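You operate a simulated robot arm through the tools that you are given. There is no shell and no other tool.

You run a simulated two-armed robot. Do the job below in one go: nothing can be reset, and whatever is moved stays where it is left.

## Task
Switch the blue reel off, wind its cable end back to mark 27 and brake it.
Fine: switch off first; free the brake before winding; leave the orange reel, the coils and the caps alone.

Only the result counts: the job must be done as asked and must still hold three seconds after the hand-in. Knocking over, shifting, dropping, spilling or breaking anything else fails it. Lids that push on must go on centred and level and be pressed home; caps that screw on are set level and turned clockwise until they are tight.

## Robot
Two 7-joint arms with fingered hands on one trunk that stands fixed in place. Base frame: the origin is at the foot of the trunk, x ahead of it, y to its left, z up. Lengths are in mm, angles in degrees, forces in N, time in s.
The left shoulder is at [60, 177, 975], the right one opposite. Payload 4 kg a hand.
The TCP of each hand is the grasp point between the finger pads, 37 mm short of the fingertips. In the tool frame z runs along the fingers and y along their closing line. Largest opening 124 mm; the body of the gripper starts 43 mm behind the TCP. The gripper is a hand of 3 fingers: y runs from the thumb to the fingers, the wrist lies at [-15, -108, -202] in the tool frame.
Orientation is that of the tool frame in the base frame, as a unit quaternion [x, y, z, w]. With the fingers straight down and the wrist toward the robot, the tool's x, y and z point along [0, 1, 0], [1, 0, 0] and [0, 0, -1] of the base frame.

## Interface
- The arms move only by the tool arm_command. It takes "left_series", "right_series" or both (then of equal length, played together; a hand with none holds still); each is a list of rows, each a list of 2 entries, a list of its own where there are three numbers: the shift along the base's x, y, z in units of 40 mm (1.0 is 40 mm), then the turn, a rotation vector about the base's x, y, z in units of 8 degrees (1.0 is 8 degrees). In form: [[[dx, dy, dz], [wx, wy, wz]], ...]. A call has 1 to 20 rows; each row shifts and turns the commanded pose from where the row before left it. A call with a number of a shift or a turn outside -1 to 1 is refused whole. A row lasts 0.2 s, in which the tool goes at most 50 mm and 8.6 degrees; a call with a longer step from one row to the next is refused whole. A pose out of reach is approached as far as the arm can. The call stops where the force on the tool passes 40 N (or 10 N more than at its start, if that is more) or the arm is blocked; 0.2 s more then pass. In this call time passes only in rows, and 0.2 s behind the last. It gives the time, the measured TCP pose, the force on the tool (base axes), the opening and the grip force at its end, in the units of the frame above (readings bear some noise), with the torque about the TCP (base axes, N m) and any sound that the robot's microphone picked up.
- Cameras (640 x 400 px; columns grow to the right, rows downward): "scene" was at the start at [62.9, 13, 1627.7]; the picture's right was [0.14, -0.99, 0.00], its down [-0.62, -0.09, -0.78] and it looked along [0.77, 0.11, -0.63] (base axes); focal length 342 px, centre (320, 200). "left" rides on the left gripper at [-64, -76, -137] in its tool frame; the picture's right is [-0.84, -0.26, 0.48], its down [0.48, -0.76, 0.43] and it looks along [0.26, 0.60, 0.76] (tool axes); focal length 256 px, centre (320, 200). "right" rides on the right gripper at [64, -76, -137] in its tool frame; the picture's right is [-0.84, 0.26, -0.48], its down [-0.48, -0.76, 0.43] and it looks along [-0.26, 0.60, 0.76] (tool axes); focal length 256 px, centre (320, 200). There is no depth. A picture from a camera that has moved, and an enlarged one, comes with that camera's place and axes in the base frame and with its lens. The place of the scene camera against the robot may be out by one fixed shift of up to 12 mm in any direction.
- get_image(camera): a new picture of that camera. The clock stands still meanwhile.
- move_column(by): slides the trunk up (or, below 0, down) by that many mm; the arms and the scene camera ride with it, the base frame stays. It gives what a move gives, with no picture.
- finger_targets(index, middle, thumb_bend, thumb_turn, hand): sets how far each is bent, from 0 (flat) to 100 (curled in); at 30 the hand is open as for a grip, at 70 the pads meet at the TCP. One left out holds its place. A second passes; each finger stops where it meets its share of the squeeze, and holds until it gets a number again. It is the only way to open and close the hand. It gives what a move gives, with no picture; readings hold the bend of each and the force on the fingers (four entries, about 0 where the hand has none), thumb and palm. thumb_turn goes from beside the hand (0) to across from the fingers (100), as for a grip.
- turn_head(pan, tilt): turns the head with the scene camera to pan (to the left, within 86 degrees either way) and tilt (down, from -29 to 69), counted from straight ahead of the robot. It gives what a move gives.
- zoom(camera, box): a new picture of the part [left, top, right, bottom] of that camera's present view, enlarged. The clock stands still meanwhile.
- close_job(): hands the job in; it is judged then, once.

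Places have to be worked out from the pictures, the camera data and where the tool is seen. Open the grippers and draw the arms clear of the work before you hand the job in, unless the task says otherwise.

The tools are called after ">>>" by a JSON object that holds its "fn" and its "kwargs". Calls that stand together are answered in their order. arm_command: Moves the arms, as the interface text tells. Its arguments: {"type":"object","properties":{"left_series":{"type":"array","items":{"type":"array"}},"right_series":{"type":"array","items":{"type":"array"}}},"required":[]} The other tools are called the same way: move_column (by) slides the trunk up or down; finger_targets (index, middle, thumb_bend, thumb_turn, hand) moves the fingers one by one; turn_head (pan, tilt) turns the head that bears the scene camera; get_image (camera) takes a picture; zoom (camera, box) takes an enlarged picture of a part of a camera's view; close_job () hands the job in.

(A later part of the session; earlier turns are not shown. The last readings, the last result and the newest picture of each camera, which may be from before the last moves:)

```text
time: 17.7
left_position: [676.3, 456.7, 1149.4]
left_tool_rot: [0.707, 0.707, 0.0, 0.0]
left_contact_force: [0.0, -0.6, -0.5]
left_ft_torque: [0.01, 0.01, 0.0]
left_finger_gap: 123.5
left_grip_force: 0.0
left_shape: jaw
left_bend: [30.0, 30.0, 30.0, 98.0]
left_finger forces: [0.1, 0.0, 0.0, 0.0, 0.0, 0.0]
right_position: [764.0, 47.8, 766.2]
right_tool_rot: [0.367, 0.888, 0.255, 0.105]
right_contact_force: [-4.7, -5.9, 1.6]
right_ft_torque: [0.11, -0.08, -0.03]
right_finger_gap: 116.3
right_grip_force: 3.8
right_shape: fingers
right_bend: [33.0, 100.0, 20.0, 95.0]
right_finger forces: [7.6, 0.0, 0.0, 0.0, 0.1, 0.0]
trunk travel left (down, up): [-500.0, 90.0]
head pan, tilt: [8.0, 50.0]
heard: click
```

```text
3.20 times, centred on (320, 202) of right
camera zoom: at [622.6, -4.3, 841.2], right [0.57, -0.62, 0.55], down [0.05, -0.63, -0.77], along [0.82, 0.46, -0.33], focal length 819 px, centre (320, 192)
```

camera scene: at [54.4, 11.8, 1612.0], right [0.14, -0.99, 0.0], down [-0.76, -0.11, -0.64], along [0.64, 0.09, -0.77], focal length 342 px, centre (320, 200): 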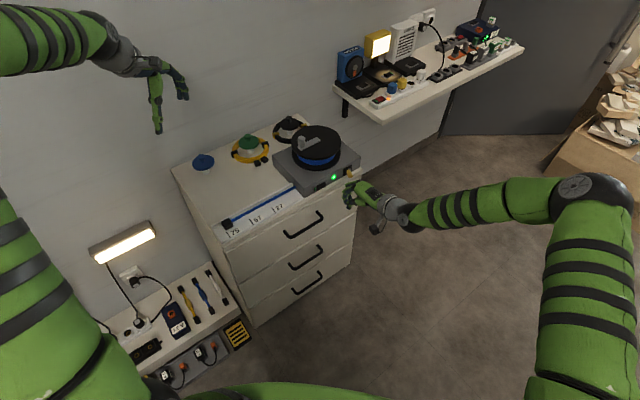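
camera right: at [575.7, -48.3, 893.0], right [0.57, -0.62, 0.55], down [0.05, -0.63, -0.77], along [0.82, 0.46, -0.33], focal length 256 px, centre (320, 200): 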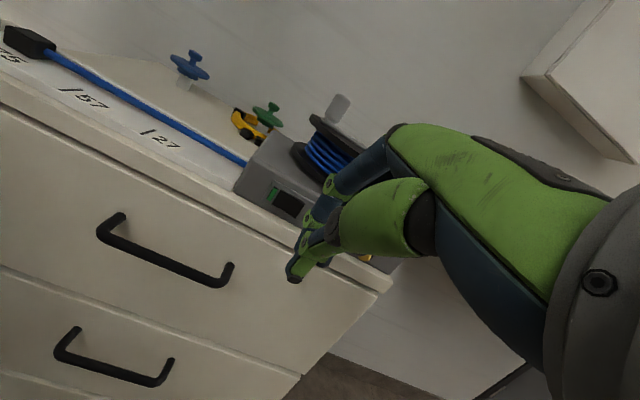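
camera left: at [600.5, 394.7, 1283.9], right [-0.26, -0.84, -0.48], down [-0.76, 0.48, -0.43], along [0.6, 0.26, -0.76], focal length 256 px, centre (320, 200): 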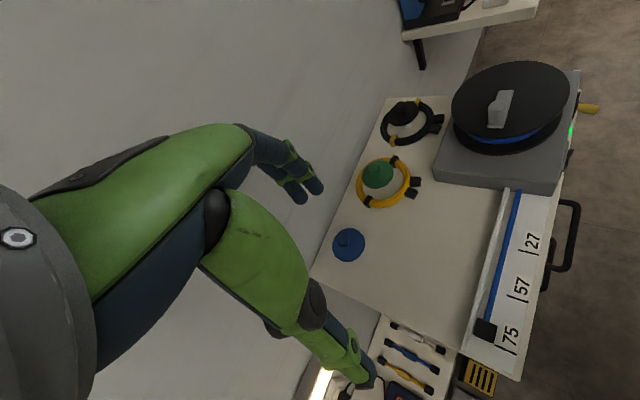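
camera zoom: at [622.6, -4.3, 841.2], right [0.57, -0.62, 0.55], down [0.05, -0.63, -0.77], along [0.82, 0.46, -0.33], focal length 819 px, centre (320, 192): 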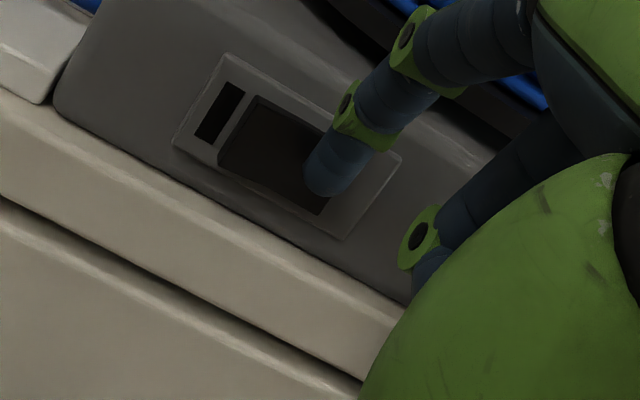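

Click heard, the lamp is dark and the green flag is gone: the reel is off. I back the finger off and move right so the fingertip is to the left of the brake lever.

>>> {"fn": "arm_command", "kwargs": {"right_series": [[[-0.2475, -0.2475, 0], [0, 0, 0]], [[-0.2475, -0.2475, 0], [0, 0, 0]], [[-0.2475, -0.2475, 0], [0, 0, 0]], [[0.424, -0.424, 0], [0, 0, 0]], [[0.424, -0.424, 0], [0, 0, 0]], [[0.424, -0.424, 0], [0, 0, 0]]]}}

>>> {"fn": "zoom", "kwargs": {"camera": "scene", "box": [300, 150, 380, 200]}}

>>> {"fn": "zoom", "kwargs": {"camera": "right", "box": [220, 140, 420, 265]}}

>>> {"fn": "zoom", "kwargs": {"camera": "left", "box": [500, 60, 640, 180]}}

```text
time: 19.1
left_position: [676.8, 458.6, 1148.2]
left_tool_rot: [0.707, 0.707, 0.0, 0.0]
left_contact_force: [0.4, 1.2, -0.8]
left_ft_torque: [0.01, 0.02, -0.01]
left_finger_gap: 123.6
left_grip_force: 0.1
left_shape: jaw
left_bend: [30.0, 30.0, 30.0, 98.0]
left_finger forces: [0.0, 0.1, 0.0, 0.0, 0.0, 0.0]
right_position: [784.1, -33.2, 765.6]
right_tool_rot: [0.368, 0.888, 0.255, 0.106]
right_contact_force: [1.1, 0.3, 0.2]
right_ft_torque: [-0.02, -0.01, 0.01]
right_finger_gap: 121.9
right_grip_force: 0.0
right_shape: fingers
right_bend: [30.0, 100.0, 20.0, 95.0]
right_finger forces: [0.1, 0.1, 0.0, 0.0, 0.0, 0.0]
trunk travel left (down, up): [-500.0, 90.0]
head pan, tilt: [8.0, 50.0]
```

```text
8.00 times, centred on (340, 175) of scene
camera zoom: at [54.5, 11.6, 1612.0], right [0.14, -0.99, 0.0], down [-0.76, -0.11, -0.64], along [0.64, 0.09, -0.77], focal length 2734 px, centre (160, 400)
```

zoom: 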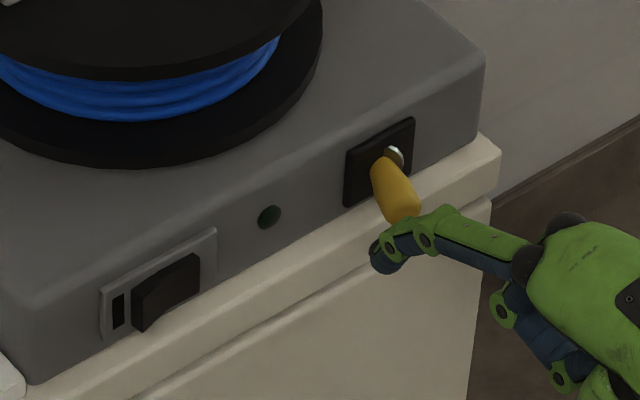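

```text
3.20 times, centred on (320, 202) of right
camera zoom: at [643.0, -84.7, 841.3], right [0.57, -0.62, 0.55], down [0.05, -0.63, -0.77], along [0.82, 0.46, -0.33], focal length 819 px, centre (320, 192)
```

zoom: 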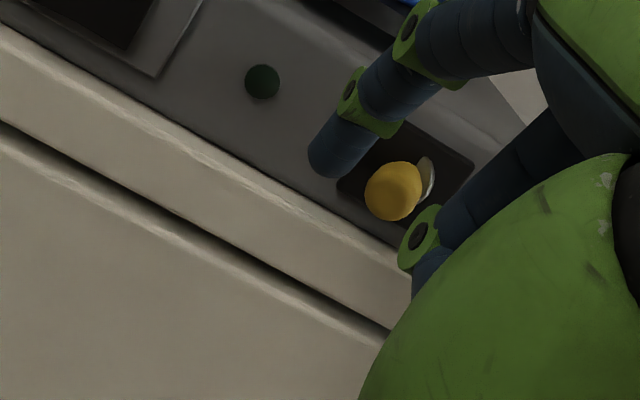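

```text
3.33 times, centred on (570, 120) of left
camera zoom: at [600.6, 394.6, 1283.8], right [-0.26, -0.84, -0.48], down [-0.76, 0.48, -0.43], along [0.6, 0.26, -0.76], focal length 853 px, centre (-513, 467)
```

zoom: 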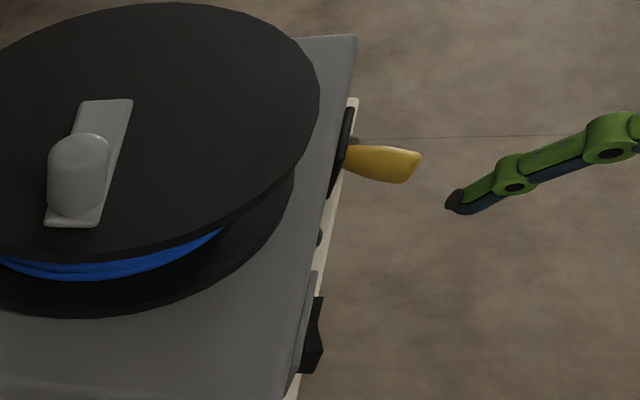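

The fingertip is at u≈573, n≈610, just left of and in front of the lever end (u≈597, n≈622). I advance 28 mm so it sits beside the handle, then push right in small steps.

>>> {"fn": "arm_command", "kwargs": {"right_series": [[[0.221, 0.274, 0], [0, 0, 0]], [[0.221, 0.274, 0], [0, 0, 0]], [[0.0885, -0.0885, 0], [0, 0, 0]], [[0.0885, -0.0885, 0], [0, 0, 0]], [[0.0885, -0.0885, 0], [0, 0, 0]], [[0.0885, -0.0885, 0], [0, 0, 0]], [[0.0885, -0.0885, 0], [0, 0, 0]]]}}

>>> {"fn": "zoom", "kwargs": {"camera": "scene", "box": [300, 150, 380, 200]}}

>>> {"fn": "zoom", "kwargs": {"camera": "right", "box": [220, 140, 420, 265]}}

>>> {"fn": "zoom", "kwargs": {"camera": "left", "box": [500, 60, 640, 180]}}

```text
time: 20.7
left_position: [676.1, 460.3, 1147.6]
left_tool_rot: [0.707, 0.707, 0.0, 0.001]
left_contact_force: [-0.3, -0.7, -1.1]
left_ft_torque: [-0.04, 0.02, -0.03]
left_finger_gap: 123.5
left_grip_force: 0.0
left_shape: jaw
left_bend: [30.0, 30.0, 30.0, 98.0]
left_finger forces: [0.0, 0.0, 0.1, 0.0, 0.1, 0.0]
right_position: [820.5, -26.2, 765.9]
right_tool_rot: [0.367, 0.888, 0.255, 0.105]
right_contact_force: [-0.8, 1.0, -0.1]
right_ft_torque: [0.02, -0.01, 0.06]
right_finger_gap: 122.2
right_grip_force: 0.7
right_shape: fingers
right_bend: [30.0, 100.0, 20.0, 95.0]
right_finger forces: [0.8, 0.0, 0.0, 0.0, 0.0, 0.0]
trunk travel left (down, up): [-500.0, 90.0]
head pan, tilt: [8.0, 50.0]
```

```text
8.00 times, centred on (340, 175) of scene
camera zoom: at [54.4, 11.8, 1612.0], right [0.14, -0.99, 0.0], down [-0.76, -0.11, -0.64], along [0.64, 0.09, -0.77], focal length 2734 px, centre (160, 400)
```

zoom: 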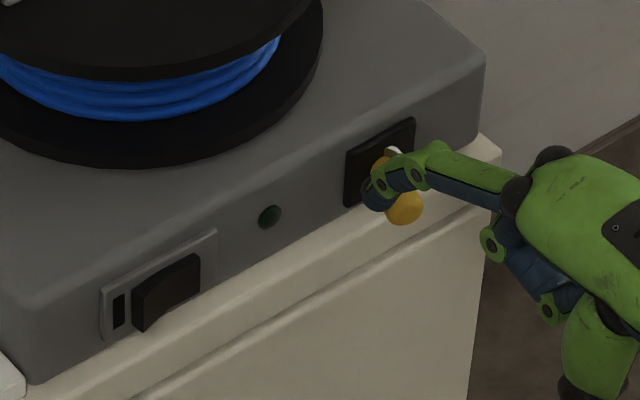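

```text
3.20 times, centred on (320, 202) of right
camera zoom: at [679.3, -78.4, 840.9], right [0.57, -0.62, 0.55], down [0.05, -0.63, -0.77], along [0.82, 0.46, -0.33], focal length 819 px, centre (320, 192)
```

zoom: 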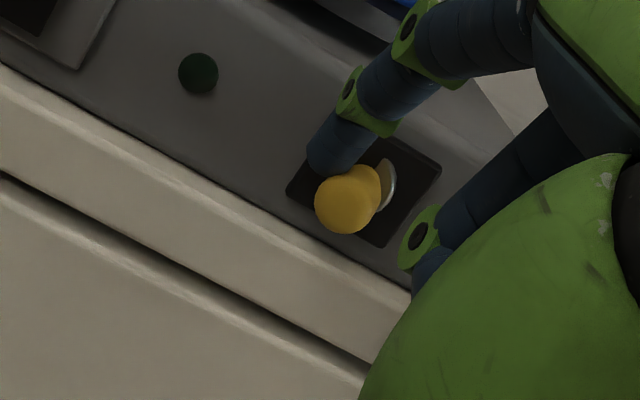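

```text
3.33 times, centred on (570, 120) of left
camera zoom: at [600.4, 394.8, 1283.9], right [-0.26, -0.84, -0.48], down [-0.76, 0.48, -0.43], along [0.6, 0.26, -0.76], focal length 853 px, centre (-513, 467)
```

zoom: 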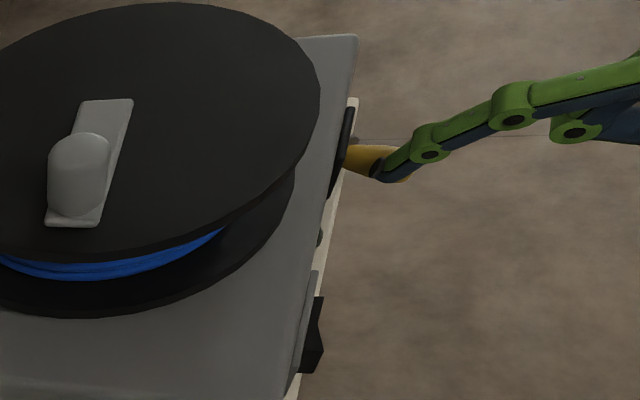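

The lever has not moved yet; contact is only about 1 N and the finger seems to touch the upper-left of the handle. I back off left 8 mm, lower 6 mm, and push right further.

>>> {"fn": "arm_command", "kwargs": {"right_series": [[[-0.141, 0.141, 0], [0, 0, 0]], [[0, 0, -0.15], [0, 0, 0]], [[0.0885, -0.0885, 0], [0, 0, 0]], [[0.0885, -0.0885, 0], [0, 0, 0]], [[0.0885, -0.0885, 0], [0, 0, 0]], [[0.0885, -0.0885, 0], [0, 0, 0]]]}}

>>> {"fn": "zoom", "kwargs": {"camera": "scene", "box": [300, 150, 380, 200]}}

>>> {"fn": "zoom", "kwargs": {"camera": "right", "box": [220, 140, 420, 265]}}

```text
time: 22.1
left_position: [675.7, 459.6, 1147.1]
left_tool_rot: [0.707, 0.707, -0.001, 0.0]
left_contact_force: [0.6, -0.6, 0.1]
left_ft_torque: [0.0, 0.02, 0.01]
left_finger_gap: 123.2
left_grip_force: 0.1
left_shape: jaw
left_bend: [30.0, 30.0, 30.0, 98.0]
left_finger forces: [0.0, 0.0, 0.0, 0.0, 0.0, 0.0]
right_position: [829.4, -35.6, 758.8]
right_tool_rot: [0.367, 0.888, 0.255, 0.106]
right_contact_force: [-0.3, 0.9, 0.2]
right_ft_torque: [0.01, -0.02, 0.09]
right_finger_gap: 122.2
right_grip_force: 0.1
right_shape: fingers
right_bend: [30.0, 100.0, 20.0, 95.0]
right_finger forces: [1.0, 0.0, 0.0, 0.0, 0.1, 0.1]
trunk travel left (down, up): [-500.0, 90.0]
head pan, tilt: [8.0, 50.0]
```

```text
8.00 times, centred on (340, 175) of scene
camera zoom: at [54.3, 11.8, 1612.0], right [0.14, -0.99, 0.0], down [-0.76, -0.11, -0.64], along [0.64, 0.09, -0.77], focal length 2734 px, centre (160, 400)
```

zoom: 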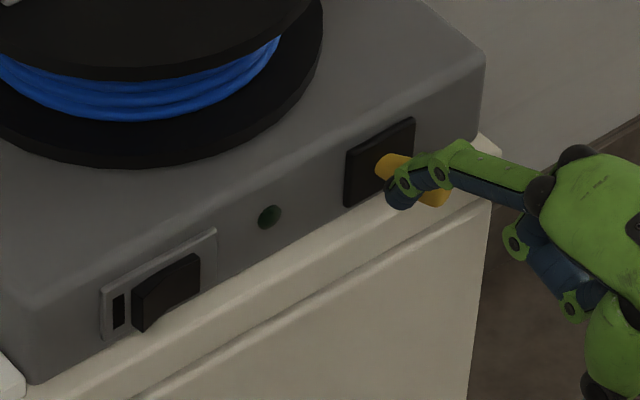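

```text
3.20 times, centred on (320, 202) of right
camera zoom: at [687.7, -88.0, 834.5], right [0.57, -0.62, 0.55], down [0.05, -0.63, -0.77], along [0.82, 0.46, -0.33], focal length 819 px, centre (320, 192)
```

zoom: 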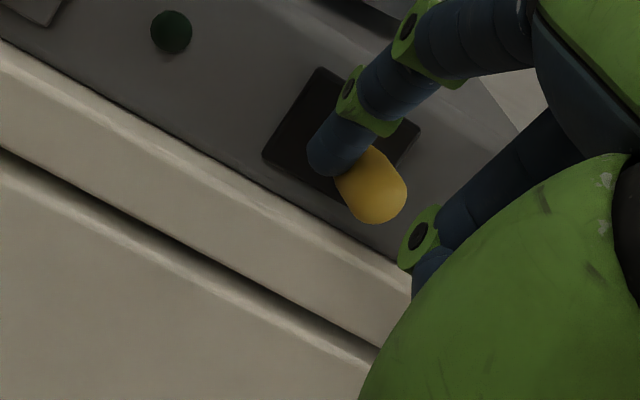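

The lever is swinging right. I keep pushing until it reaches its end.

>>> {"fn": "arm_command", "kwargs": {"right_series": [[[0.0885, -0.0885, 0], [0, 0, 0]], [[0.0885, -0.0885, 0], [0, 0, 0]], [[0.0885, -0.0885, 0], [0, 0, 0]]]}}

>>> {"fn": "zoom", "kwargs": {"camera": "scene", "box": [300, 150, 380, 200]}}

>>> {"fn": "zoom", "kwargs": {"camera": "right", "box": [220, 140, 420, 265]}}

```text
time: 22.9
left_position: [674.9, 459.5, 1147.4]
left_tool_rot: [0.707, 0.707, -0.001, 0.0]
left_contact_force: [0.4, 0.6, 0.2]
left_ft_torque: [0.0, 0.01, -0.02]
left_finger_gap: 123.6
left_grip_force: 0.0
left_shape: jaw
left_bend: [30.0, 30.0, 30.0, 98.0]
left_finger forces: [0.0, 0.0, 0.1, 0.1, 0.0, 0.1]
right_position: [838.3, -43.4, 759.6]
right_tool_rot: [0.366, 0.889, 0.255, 0.105]
right_contact_force: [-12.8, 9.0, -0.2]
right_ft_torque: [-0.12, -0.08, 1.26]
right_finger_gap: 122.0
right_grip_force: 7.6
right_shape: fingers
right_bend: [30.0, 100.0, 20.0, 95.0]
right_finger forces: [15.6, 0.0, 0.1, 0.1, 0.0, 0.0]
trunk travel left (down, up): [-500.0, 90.0]
head pan, tilt: [8.0, 50.0]
```

```text
8.00 times, centred on (340, 175) of scene
camera zoom: at [53.3, 12.5, 1612.0], right [0.14, -0.99, 0.0], down [-0.76, -0.11, -0.64], along [0.64, 0.09, -0.77], focal length 2734 px, centre (160, 400)
```

zoom: 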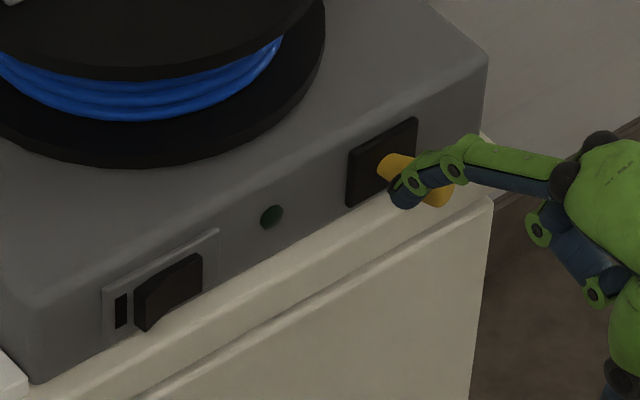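

```text
3.20 times, centred on (320, 202) of right
camera zoom: at [696.9, -96.5, 834.6], right [0.57, -0.62, 0.54], down [0.05, -0.63, -0.77], along [0.82, 0.47, -0.33], focal length 819 px, centre (320, 192)
```

zoom: 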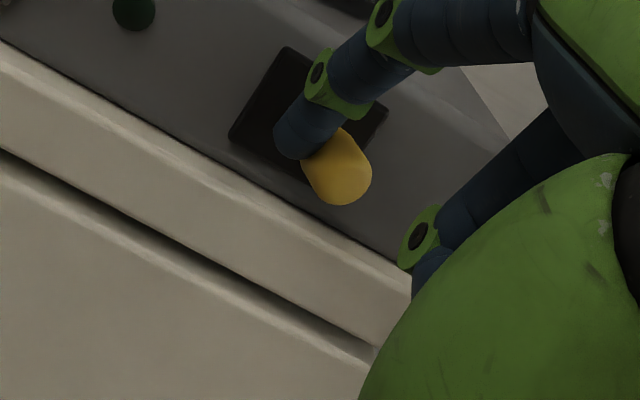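

The lever is at its right stop (15 N). I back the finger off and out, then check the lever.

>>> {"fn": "arm_command", "kwargs": {"right_series": [[[-0.15, 0.15, 0], [0, 0, 0]], [[-0.15, 0.15, 0], [0, 0, 0]], [[-0.5, -0.5, 0], [0, 0, 0]], [[-0.5, -0.5, 0], [0, 0, 0]], [[-0.5, -0.5, 0], [0, 0, 0]]]}}

>>> {"fn": "zoom", "kwargs": {"camera": "scene", "box": [300, 150, 380, 200]}}

>>> {"fn": "zoom", "kwargs": {"camera": "scene", "box": [200, 110, 370, 240]}}

>>> {"fn": "zoom", "kwargs": {"camera": "left", "box": [500, 60, 640, 180]}}

```text
time: 24.1
left_position: [675.4, 458.1, 1147.8]
left_tool_rot: [0.707, 0.707, 0.001, 0.001]
left_contact_force: [0.3, 0.2, -0.1]
left_ft_torque: [0.0, 0.02, -0.01]
left_finger_gap: 123.6
left_grip_force: 0.1
left_shape: jaw
left_bend: [30.0, 30.0, 30.0, 98.0]
left_finger forces: [0.0, 0.0, 0.0, 0.0, 0.1, 0.1]
right_position: [765.8, -95.8, 762.0]
right_tool_rot: [0.367, 0.888, 0.255, 0.106]
right_contact_force: [-0.3, 0.1, -0.5]
right_ft_torque: [0.0, 0.0, 0.01]
right_finger_gap: 122.2
right_grip_force: 0.2
right_shape: fingers
right_bend: [30.0, 100.0, 20.0, 95.0]
right_finger forces: [0.1, 0.0, 0.1, 0.2, 0.0, 0.1]
trunk travel left (down, up): [-500.0, 90.0]
head pan, tilt: [8.0, 50.0]
```

```text
8.00 times, centred on (340, 175) of scene
camera zoom: at [54.2, 11.3, 1612.0], right [0.14, -0.99, 0.0], down [-0.76, -0.11, -0.64], along [0.64, 0.09, -0.77], focal length 2734 px, centre (160, 400)
```

zoom: 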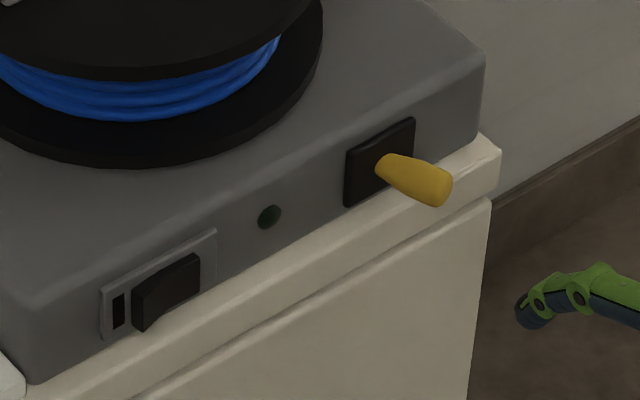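

```text
3.08 times, centred on (285, 175) of scene
camera zoom: at [54.2, 11.3, 1612.0], right [0.14, -0.99, 0.0], down [-0.76, -0.11, -0.64], along [0.64, 0.09, -0.77], focal length 1052 px, centre (428, 277)
```

zoom: 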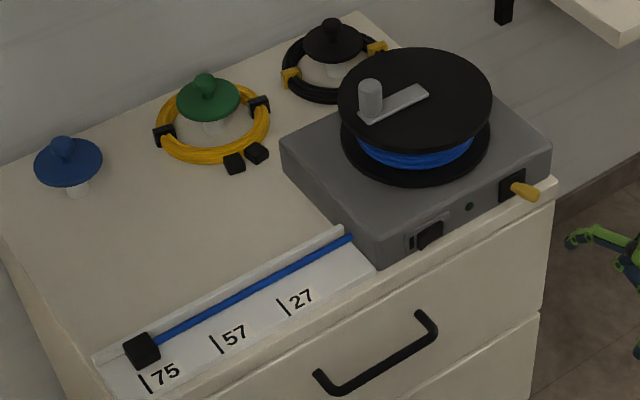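

```text
3.33 times, centred on (570, 120) of left
camera zoom: at [600.2, 394.6, 1284.1], right [-0.26, -0.84, -0.48], down [-0.76, 0.48, -0.43], along [0.6, 0.26, -0.76], focal length 853 px, centre (-513, 467)
```

zoom: 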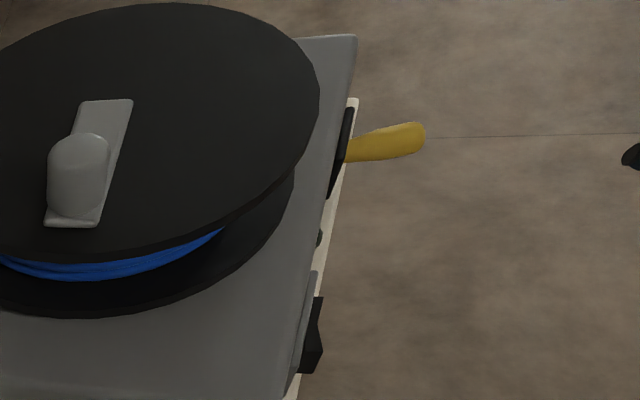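

The lever now leans right, and nothing else shifted. Next I need precise positions of the reel centre and crank knob, so I take zooms of the disc from two cameras.

>>> {"fn": "zoom", "kwargs": {"camera": "left", "box": [430, 50, 590, 200]}}

>>> {"fn": "zoom", "kwargs": {"camera": "scene", "box": [270, 115, 360, 185]}}

>>> {"fn": "get_image", "kwargs": {"camera": "right"}}

```text
2.67 times, centred on (510, 125) of left
camera zoom: at [600.2, 394.6, 1284.1], right [-0.26, -0.84, -0.48], down [-0.76, 0.48, -0.43], along [0.6, 0.26, -0.76], focal length 683 px, centre (-187, 400)
```

zoom: 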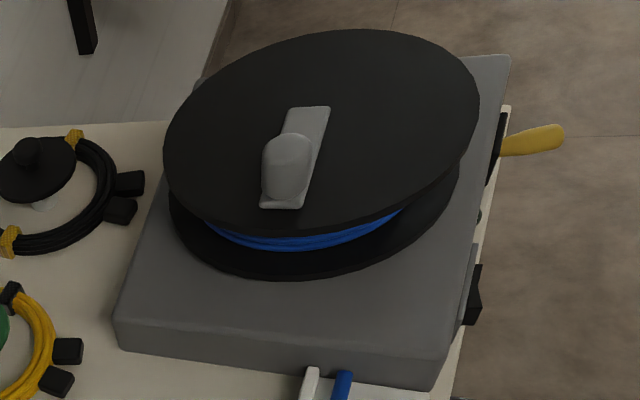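

```text
5.71 times, centred on (315, 150) of scene
camera zoom: at [54.2, 11.3, 1612.0], right [0.14, -0.99, 0.0], down [-0.76, -0.11, -0.64], along [0.64, 0.09, -0.77], focal length 1953 px, centre (349, 486)
```

zoom: 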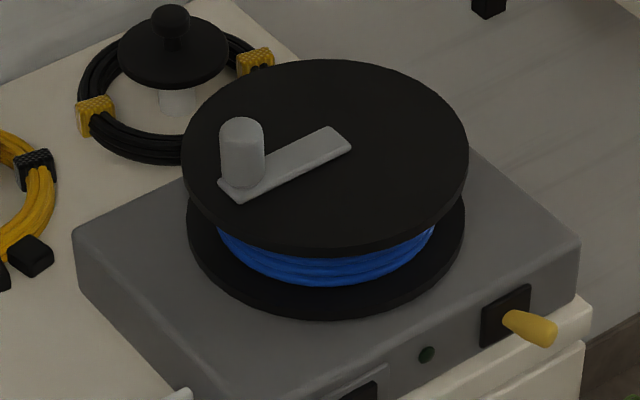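

```text
taken
camera right: at [624.3, -147.2, 836.5], right [0.57, -0.62, 0.55], down [0.05, -0.63, -0.77], along [0.82, 0.46, -0.33], focal length 256 px, centre (320, 200)
```

right: 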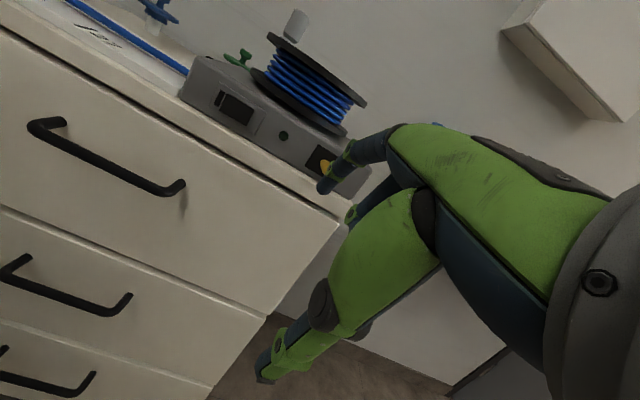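

Estimates: reel axis ≈[918,148], disc top z≈868, disc radius ≈83, knob base ≈[888,189] with about 50 mm crank radius, knob z 872–905. I'll push the knob counter-clockwise (toward the robot, then right) with the left index finger pointing down; I shape the left hand and bring it above the reel.

>>> {"fn": "finger_targets", "kwargs": {"hand": "left", "index": 60, "middle": 100, "thumb_bend": 20}}

>>> {"fn": "arm_command", "kwargs": {"left_series": [[[0.577, -0.761, -0.431], [0, 0, 0]], [[0.577, -0.761, -0.431], [0, 0, 0]], [[0.577, -0.761, -0.431], [0, 0, 0]], [[0.577, -0.761, -0.431], [0, 0, 0]], [[0.577, -0.761, -0.431], [0, 0, 0]], [[0.577, -0.761, -0.431], [0, 0, 0]], [[0.577, -0.761, -0.431], [0, 0, 0]], [[0.577, -0.761, -0.431], [0, 0, 0]]]}}

>>> {"fn": "get_image", "kwargs": {"camera": "scene"}}

>>> {"fn": "get_image", "kwargs": {"camera": "left"}}

>>> {"fn": "get_image", "kwargs": {"camera": "right"}}

```text
time: 25.1
left_position: [676.0, 458.3, 1148.3]
left_tool_rot: [0.707, 0.707, 0.0, 0.0]
left_contact_force: [0.5, -1.1, -0.4]
left_ft_torque: [-0.01, -0.03, 0.0]
left_finger_gap: 75.4
left_grip_force: 0.1
left_shape: fingers
left_bend: [60.0, 100.0, 20.0, 98.0]
left_finger forces: [0.0, 0.0, 0.0, 0.0, 0.0, 0.1]
right_position: [765.9, -95.4, 760.1]
right_tool_rot: [0.368, 0.888, 0.255, 0.106]
right_contact_force: [-0.1, 0.5, -0.3]
right_ft_torque: [0.0, 0.01, -0.02]
right_finger_gap: 122.3
right_grip_force: 0.0
right_shape: fingers
right_bend: [30.0, 100.0, 20.0, 95.0]
right_finger forces: [0.0, 0.0, 0.0, 0.0, 0.0, 0.0]
trunk travel left (down, up): [-500.0, 90.0]
head pan, tilt: [8.0, 50.0]
```

```text
time: 26.9
left_position: [862.3, 212.0, 1011.8]
left_tool_rot: [0.707, 0.708, -0.001, 0.0]
left_contact_force: [0.0, 0.1, 0.1]
left_ft_torque: [0.01, 0.01, -0.02]
left_finger_gap: 75.5
left_grip_force: 0.3
left_shape: fingers
left_bend: [60.0, 100.0, 20.0, 98.0]
left_finger forces: [0.0, 0.0, 0.0, 0.1, 0.0, 0.1]
right_position: [767.2, -95.4, 760.7]
right_tool_rot: [0.367, 0.888, 0.255, 0.105]
right_contact_force: [-0.2, 0.6, 0.0]
right_ft_torque: [0.01, -0.02, 0.01]
right_finger_gap: 122.1
right_grip_force: 0.0
right_shape: fingers
right_bend: [30.0, 100.0, 20.0, 95.0]
right_finger forces: [0.0, 0.0, 0.0, 0.0, 0.0, 0.1]
trunk travel left (down, up): [-500.0, 90.0]
head pan, tilt: [8.0, 50.0]
```

```text
taken
camera scene: at [55.2, 11.2, 1612.0], right [0.14, -0.99, 0.0], down [-0.76, -0.11, -0.64], along [0.64, 0.09, -0.77], focal length 342 px, centre (320, 200)
```

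scene: 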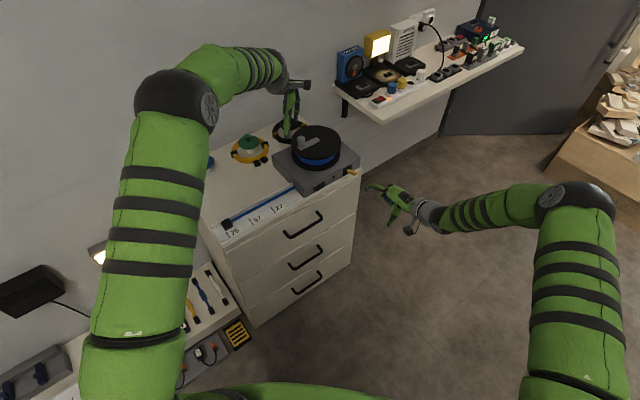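

```text
taken
camera left: at [786.7, 148.4, 1148.1], right [-0.26, -0.84, -0.48], down [-0.76, 0.48, -0.43], along [0.6, 0.26, -0.76], focal length 256 px, centre (320, 200)
```

left: 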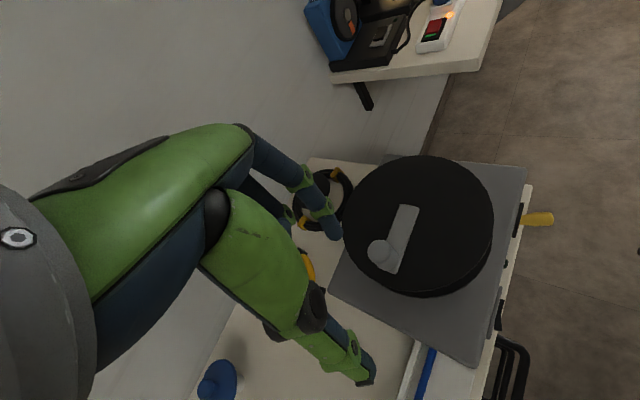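

```text
taken
camera right: at [625.1, -146.8, 836.1], right [0.57, -0.62, 0.54], down [0.05, -0.63, -0.77], along [0.82, 0.46, -0.33], focal length 256 px, centre (320, 200)
```

right: 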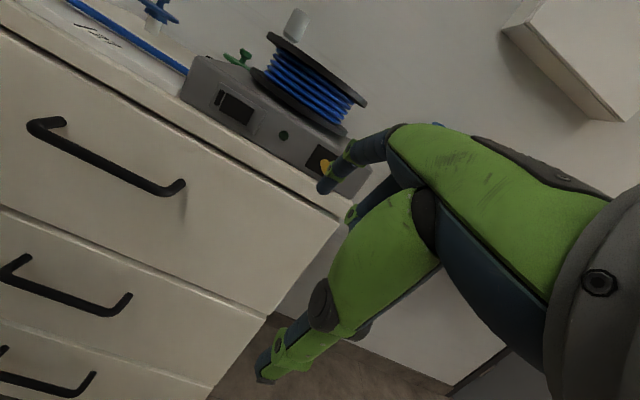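

The left hand camera now sees the disc from above and the scale stays visible from the scene camera. I zoom to measure the disc, knob and left fingertip.

>>> {"fn": "zoom", "kwargs": {"camera": "left", "box": [270, 140, 540, 310]}}

>>> {"fn": "zoom", "kwargs": {"camera": "scene", "box": [255, 60, 365, 130]}}

>>> {"fn": "zoom", "kwargs": {"camera": "scene", "box": [250, 105, 370, 190]}}

```text
2.35 times, centred on (405, 225) of left
camera zoom: at [786.7, 148.4, 1148.1], right [-0.26, -0.84, -0.48], down [-0.76, 0.48, -0.43], along [0.6, 0.26, -0.76], focal length 602 px, centre (120, 141)
```

zoom: 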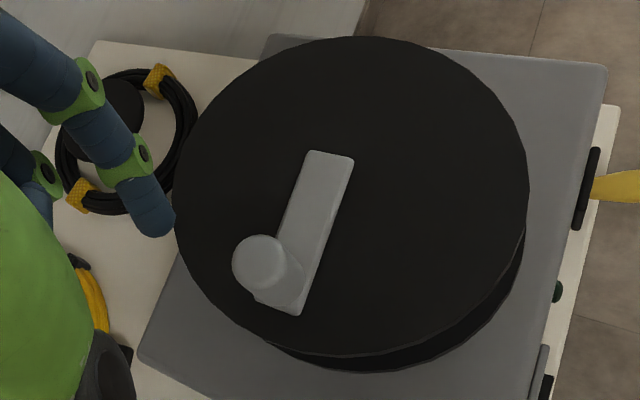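

```text
5.71 times, centred on (310, 95) of scene
camera zoom: at [55.2, 11.2, 1612.0], right [0.14, -0.99, 0.0], down [-0.76, -0.11, -0.64], along [0.64, 0.09, -0.77], focal length 1953 px, centre (377, 800)
```

zoom: 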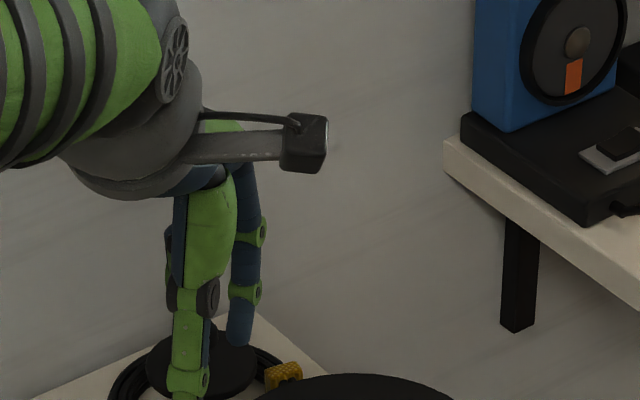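

```text
4.71 times, centred on (310, 148) of scene
camera zoom: at [55.2, 11.2, 1612.0], right [0.14, -0.99, 0.0], down [-0.76, -0.11, -0.64], along [0.64, 0.09, -0.77], focal length 1608 px, centre (367, 447)
```

zoom: 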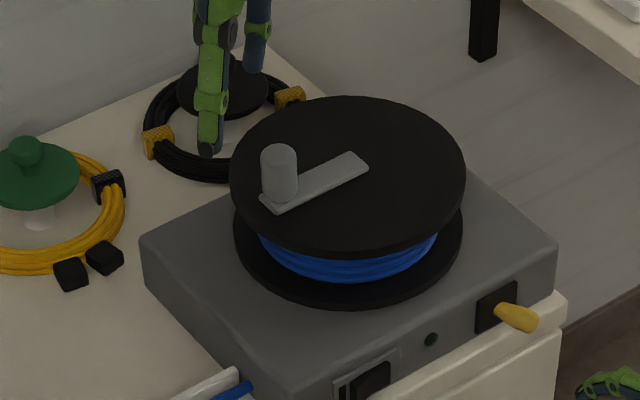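

The left index tip is ≈[876,199,990], i.e. about (+13,-13,-20) from the TCP; knob axis is ≈[885,188], reel axis [918,148] (checked against the disc outline). I position the tip behind the knob (away from the robot) and descend to about z 885.

>>> {"fn": "arm_command", "kwargs": {"left_series": [[[0.92, 0.3, 0], [0, 0, 0]], [[0, 0, -0.9], [0, 0, 0]], [[0, 0, -0.9], [0, 0, 0]], [[0, 0, -0.8], [0, 0, 0]]]}}

>>> {"fn": "get_image", "kwargs": {"camera": "left"}}

>>> {"fn": "zoom", "kwargs": {"camera": "scene", "box": [250, 95, 370, 175]}}

>>> {"fn": "zoom", "kwargs": {"camera": "right", "box": [180, 0, 380, 130]}}

```text
time: 27.9
left_position: [898.0, 224.7, 905.1]
left_tool_rot: [0.707, 0.707, 0.0, 0.001]
left_contact_force: [-0.3, 0.1, 0.7]
left_ft_torque: [0.02, 0.0, 0.01]
left_finger_gap: 75.5
left_grip_force: 0.1
left_shape: fingers
left_bend: [60.0, 100.0, 20.0, 98.0]
left_finger forces: [0.0, 0.0, 0.1, 0.0, 0.1, 0.0]
right_position: [765.4, -94.5, 761.7]
right_tool_rot: [0.367, 0.888, 0.255, 0.105]
right_contact_force: [-0.2, 0.7, -0.6]
right_ft_torque: [-0.02, 0.0, 0.02]
right_finger_gap: 122.1
right_grip_force: 0.0
right_shape: fingers
right_bend: [30.0, 100.0, 20.0, 95.0]
right_finger forces: [0.0, 0.1, 0.1, 0.0, 0.1, 0.0]
trunk travel left (down, up): [-500.0, 90.0]
head pan, tilt: [8.0, 50.0]
```

```text
taken
camera left: at [823.4, 161.1, 1040.6], right [-0.26, -0.84, -0.48], down [-0.76, 0.48, -0.43], along [0.6, 0.26, -0.76], focal length 256 px, centre (320, 200)
```

left: 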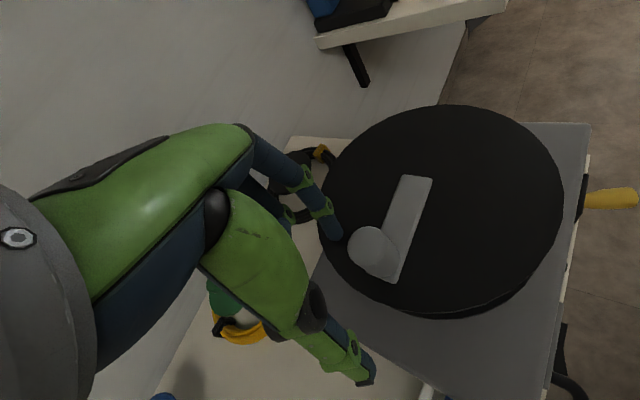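

```text
5.00 times, centred on (310, 135) of scene
camera zoom: at [55.0, 11.6, 1612.0], right [0.14, -0.99, 0.0], down [-0.76, -0.11, -0.64], along [0.64, 0.09, -0.77], focal length 1709 px, centre (370, 525)
```

zoom: 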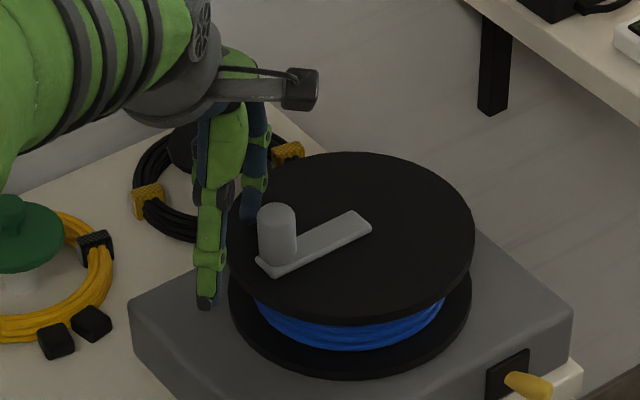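

```text
3.08 times, centred on (280, 65) of right
camera zoom: at [624.9, -146.7, 836.3], right [0.57, -0.62, 0.54], down [0.05, -0.63, -0.77], along [0.82, 0.46, -0.33], focal length 788 px, centre (443, 615)
```

zoom: 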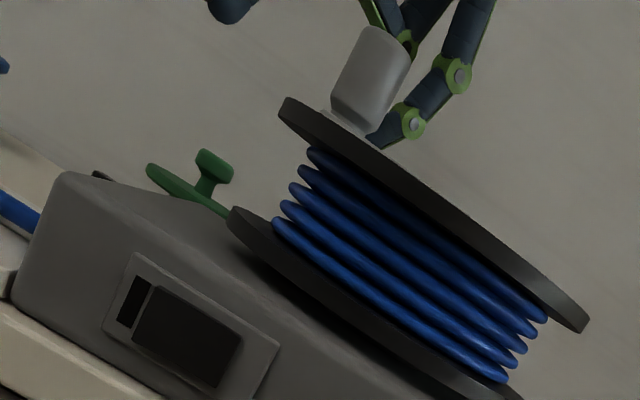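

The tip is just above the disc (z≈874) at ≈[915,218], behind the knob. I move up to the knob and push it 20° counter-clockwise along the circle, then check the cable's motion.

>>> {"fn": "arm_command", "kwargs": {"left_series": [[[-0.141, -0.246, 0], [0, 0, 0]], [[-0.141, -0.246, 0], [0, 0, 0]], [[-0.2125, -0.0825, 0], [0, 0, 0]], [[-0.195, -0.115, 0], [0, 0, 0]]]}}

>>> {"fn": "get_image", "kwargs": {"camera": "left"}}

>>> {"fn": "zoom", "kwargs": {"camera": "scene", "box": [200, 110, 370, 240]}}

```text
time: 28.9
left_position: [873.2, 201.7, 907.3]
left_tool_rot: [0.707, 0.708, 0.002, 0.001]
left_contact_force: [6.5, 6.5, 2.8]
left_ft_torque: [0.26, -0.29, 0.27]
left_finger_gap: 82.5
left_grip_force: 4.5
left_shape: fingers
left_bend: [56.0, 100.0, 20.0, 98.0]
left_finger forces: [9.4, 0.0, 0.0, 0.0, 0.0, 0.0]
right_position: [766.5, -94.2, 762.2]
right_tool_rot: [0.367, 0.888, 0.255, 0.105]
right_contact_force: [-0.5, 0.9, 0.5]
right_ft_torque: [0.0, 0.0, 0.0]
right_finger_gap: 122.1
right_grip_force: 0.0
right_shape: fingers
right_bend: [30.0, 100.0, 20.0, 95.0]
right_finger forces: [0.1, 0.1, 0.0, 0.1, 0.0, 0.0]
trunk travel left (down, up): [-500.0, 90.0]
head pan, tilt: [8.0, 50.0]
```

```text
taken
camera left: at [797.1, 138.6, 1043.6], right [-0.25, -0.84, -0.48], down [-0.76, 0.48, -0.44], along [0.6, 0.26, -0.76], focal length 256 px, centre (320, 200)
```

left: 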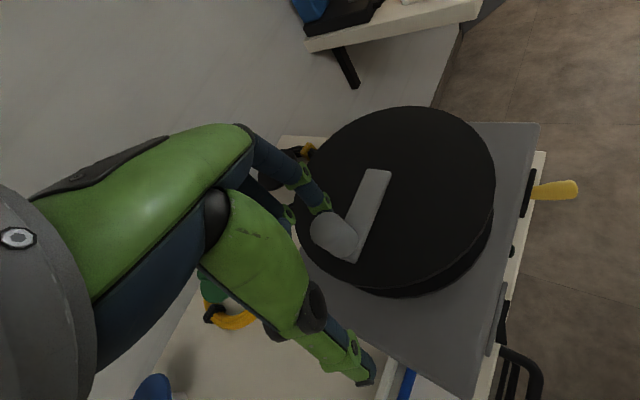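

```text
3.08 times, centred on (285, 175) of scene
camera zoom: at [55.0, 12.4, 1612.0], right [0.14, -0.99, 0.0], down [-0.76, -0.11, -0.64], along [0.64, 0.09, -0.77], focal length 1052 px, centre (428, 277)
```

zoom: 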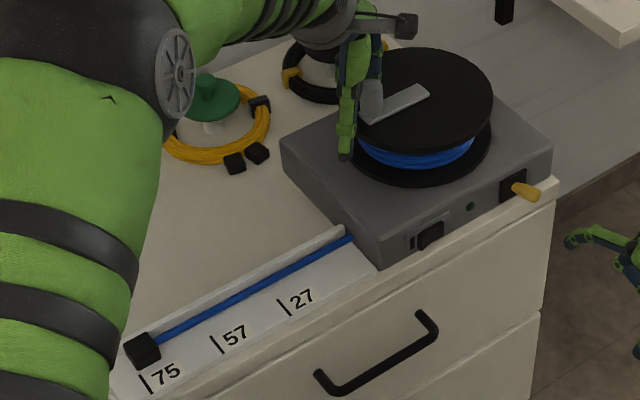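

The crank has not moved yet: about 9 N on the finger, which bends back slightly. I push a little further along the tangent to see if it breaks loose.

>>> {"fn": "arm_command", "kwargs": {"left_series": [[[-0.085, -0.075, 0], [0, 0, 0]], [[-0.085, -0.075, 0], [0, 0, 0]]]}}

>>> {"fn": "get_image", "kwargs": {"camera": "left"}}

>>> {"fn": "zoom", "kwargs": {"camera": "scene", "box": [200, 110, 370, 240]}}

```text
time: 29.5
left_position: [866.0, 198.1, 907.4]
left_tool_rot: [0.706, 0.709, 0.001, 0.0]
left_contact_force: [12.2, 20.6, 6.7]
left_ft_torque: [0.78, -0.71, 0.88]
left_finger_gap: 89.6
left_grip_force: 12.6
left_shape: fingers
left_bend: [52.0, 100.0, 20.0, 98.0]
left_finger forces: [24.8, 0.0, 0.1, 0.0, 0.0, 0.1]
right_position: [765.7, -95.0, 762.0]
right_tool_rot: [0.368, 0.888, 0.255, 0.105]
right_contact_force: [0.5, 0.2, 0.5]
right_ft_torque: [-0.01, -0.01, -0.01]
right_finger_gap: 122.1
right_grip_force: 0.0
right_shape: fingers
right_bend: [30.0, 100.0, 20.0, 95.0]
right_finger forces: [0.0, 0.0, 0.0, 0.0, 0.1, 0.0]
trunk travel left (down, up): [-500.0, 90.0]
head pan, tilt: [8.0, 50.0]
```

```text
taken
camera left: at [789.9, 133.9, 1043.0], right [-0.25, -0.84, -0.48], down [-0.76, 0.48, -0.44], along [0.6, 0.26, -0.76], focal length 256 px, centre (320, 200)
```

left: 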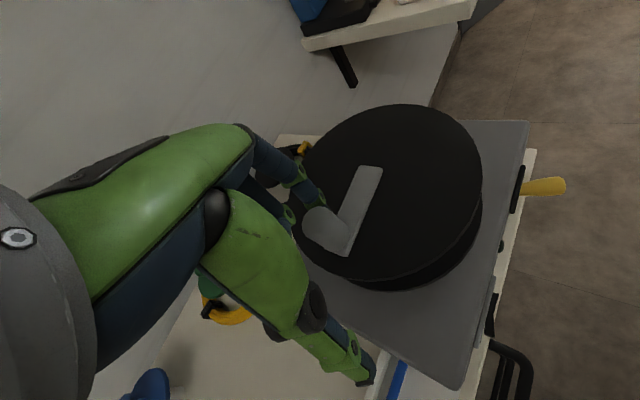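

```text
3.08 times, centred on (285, 175) of scene
camera zoom: at [55.0, 13.6, 1612.1], right [0.14, -0.99, 0.0], down [-0.76, -0.11, -0.64], along [0.64, 0.09, -0.77], focal length 1052 px, centre (428, 277)
```

zoom: 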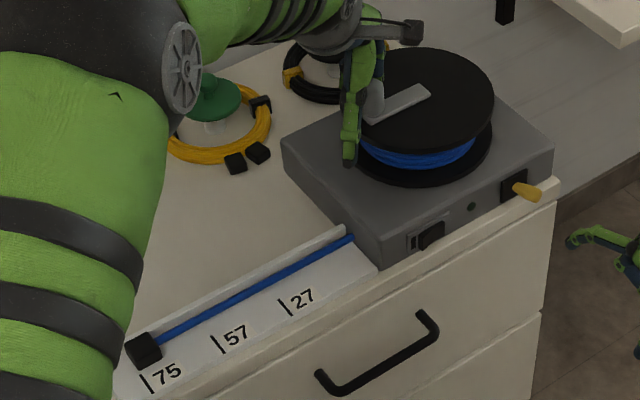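

Even 25 N did not move it, so either this lever position is the braked one or the direction is wrong. I lift the finger over the knob and test gently in the other direction.

>>> {"fn": "arm_command", "kwargs": {"left_series": [[[0.2, 0.17, 0], [0, 0, 0]], [[0, 0, 1.0], [0, 0, 0]], [[0, 0, 0.3], [0, 0, 0]], [[-0.765, -0.6225, 0], [0, 0, 0]], [[0, 0, -0.65], [0, 0, 0]], [[0, 0, -0.65], [0, 0, 0]]]}}

>>> {"fn": "get_image", "kwargs": {"camera": "left"}}

>>> {"fn": "zoom", "kwargs": {"camera": "scene", "box": [200, 110, 370, 240]}}

>>> {"fn": "zoom", "kwargs": {"camera": "right", "box": [180, 0, 380, 130]}}

```text
time: 30.9
left_position: [842.1, 176.8, 905.4]
left_tool_rot: [0.707, 0.707, 0.0, 0.0]
left_contact_force: [-0.1, 0.6, -0.2]
left_ft_torque: [-0.01, 0.0, -0.04]
left_finger_gap: 75.5
left_grip_force: 0.0
left_shape: fingers
left_bend: [60.0, 100.0, 20.0, 98.0]
left_finger forces: [0.0, 0.0, 0.0, 0.0, 0.0, 0.1]
right_position: [765.4, -95.6, 761.4]
right_tool_rot: [0.367, 0.888, 0.254, 0.105]
right_contact_force: [0.0, -0.5, 0.4]
right_ft_torque: [0.0, 0.01, -0.01]
right_finger_gap: 122.2
right_grip_force: 0.0
right_shape: fingers
right_bend: [30.0, 100.0, 20.0, 95.0]
right_finger forces: [0.0, 0.1, 0.0, 0.0, 0.0, 0.1]
trunk travel left (down, up): [-500.0, 90.0]
head pan, tilt: [8.0, 50.0]
```

```text
taken
camera left: at [765.9, 112.3, 1041.6], right [-0.26, -0.84, -0.48], down [-0.76, 0.48, -0.44], along [0.6, 0.26, -0.76], focal length 256 px, centre (320, 200)
```

left: 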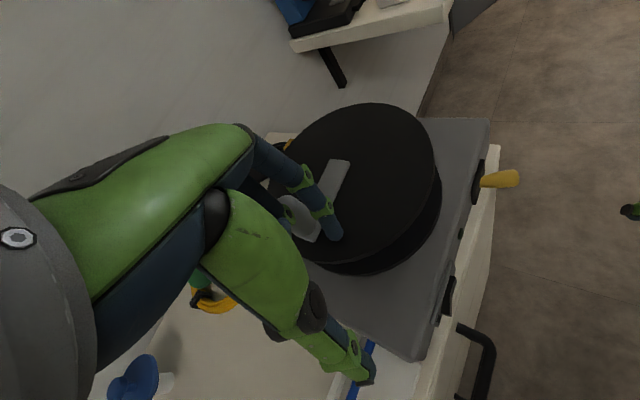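

```text
3.08 times, centred on (285, 175) of scene
camera zoom: at [54.7, 11.6, 1612.1], right [0.14, -0.99, 0.0], down [-0.76, -0.11, -0.64], along [0.64, 0.09, -0.77], focal length 1052 px, centre (428, 277)
```

zoom: 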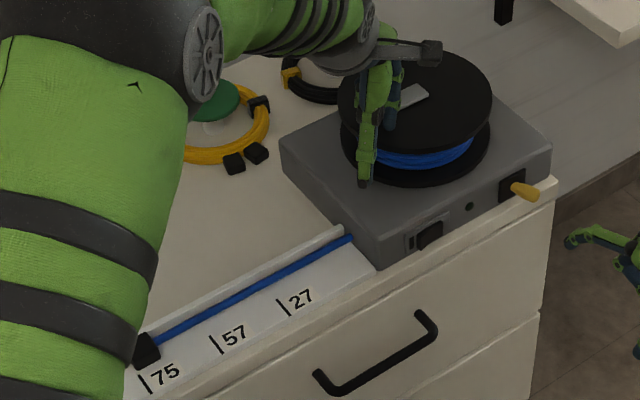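

```text
3.08 times, centred on (280, 65) of right
camera zoom: at [624.7, -146.8, 836.4], right [0.57, -0.62, 0.54], down [0.05, -0.63, -0.77], along [0.82, 0.46, -0.33], focal length 788 px, centre (443, 615)
```

zoom: 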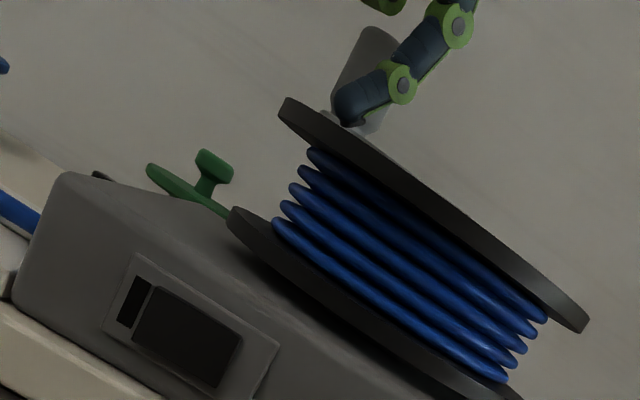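

The finger is now on the robot side of the knob. I push it away gently (clockwise) to test.

>>> {"fn": "arm_command", "kwargs": {"left_series": [[[0.087, 0.072, 0], [0, 0, 0]], [[0.087, 0.072, 0], [0, 0, 0]], [[0.087, 0.072, 0], [0, 0, 0]], [[0.087, 0.072, 0], [0, 0, 0]], [[0.087, 0.072, 0], [0, 0, 0]]]}}

>>> {"fn": "get_image", "kwargs": {"camera": "left"}}

>>> {"fn": "zoom", "kwargs": {"camera": "scene", "box": [200, 110, 370, 240]}}

```text
time: 32.1
left_position: [858.8, 190.2, 906.1]
left_tool_rot: [0.708, 0.707, 0.001, 0.0]
left_contact_force: [-0.2, -1.3, -0.2]
left_ft_torque: [0.02, 0.03, 0.01]
left_finger_gap: 75.3
left_grip_force: 0.4
left_shape: fingers
left_bend: [60.0, 100.0, 20.0, 98.0]
left_finger forces: [0.2, 0.0, 0.0, 0.0, 0.0, 0.0]
right_position: [766.0, -94.7, 762.0]
right_tool_rot: [0.367, 0.888, 0.255, 0.105]
right_contact_force: [0.5, -0.6, 1.2]
right_ft_torque: [-0.01, -0.02, -0.04]
right_finger_gap: 122.2
right_grip_force: 0.1
right_shape: fingers
right_bend: [30.0, 100.0, 20.0, 95.0]
right_finger forces: [0.0, 0.1, 0.1, 0.0, 0.1, 0.0]
trunk travel left (down, up): [-500.0, 90.0]
head pan, tilt: [8.0, 50.0]
```

```text
taken
camera left: at [783.2, 127.1, 1042.3], right [-0.26, -0.84, -0.48], down [-0.76, 0.48, -0.43], along [0.6, 0.26, -0.76], focal length 256 px, centre (320, 200)
```

left: 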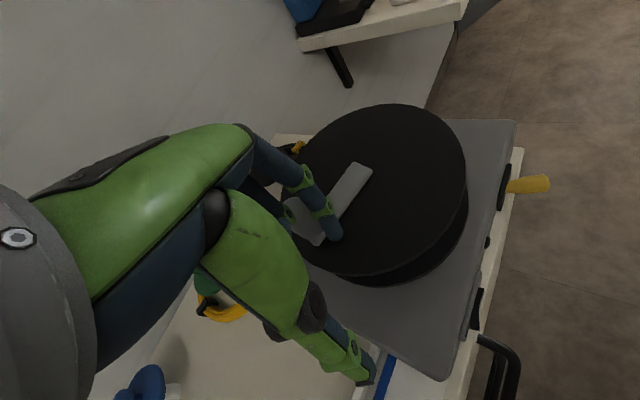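

```text
3.08 times, centred on (285, 175) of scene
camera zoom: at [54.5, 11.6, 1612.0], right [0.14, -0.99, 0.0], down [-0.76, -0.11, -0.64], along [0.64, 0.09, -0.77], focal length 1052 px, centre (428, 277)
```

zoom: 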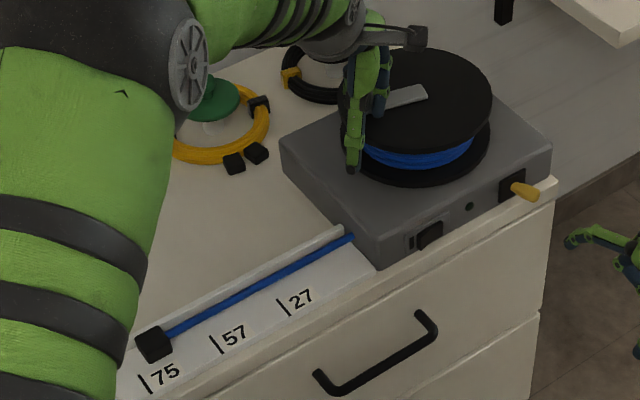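

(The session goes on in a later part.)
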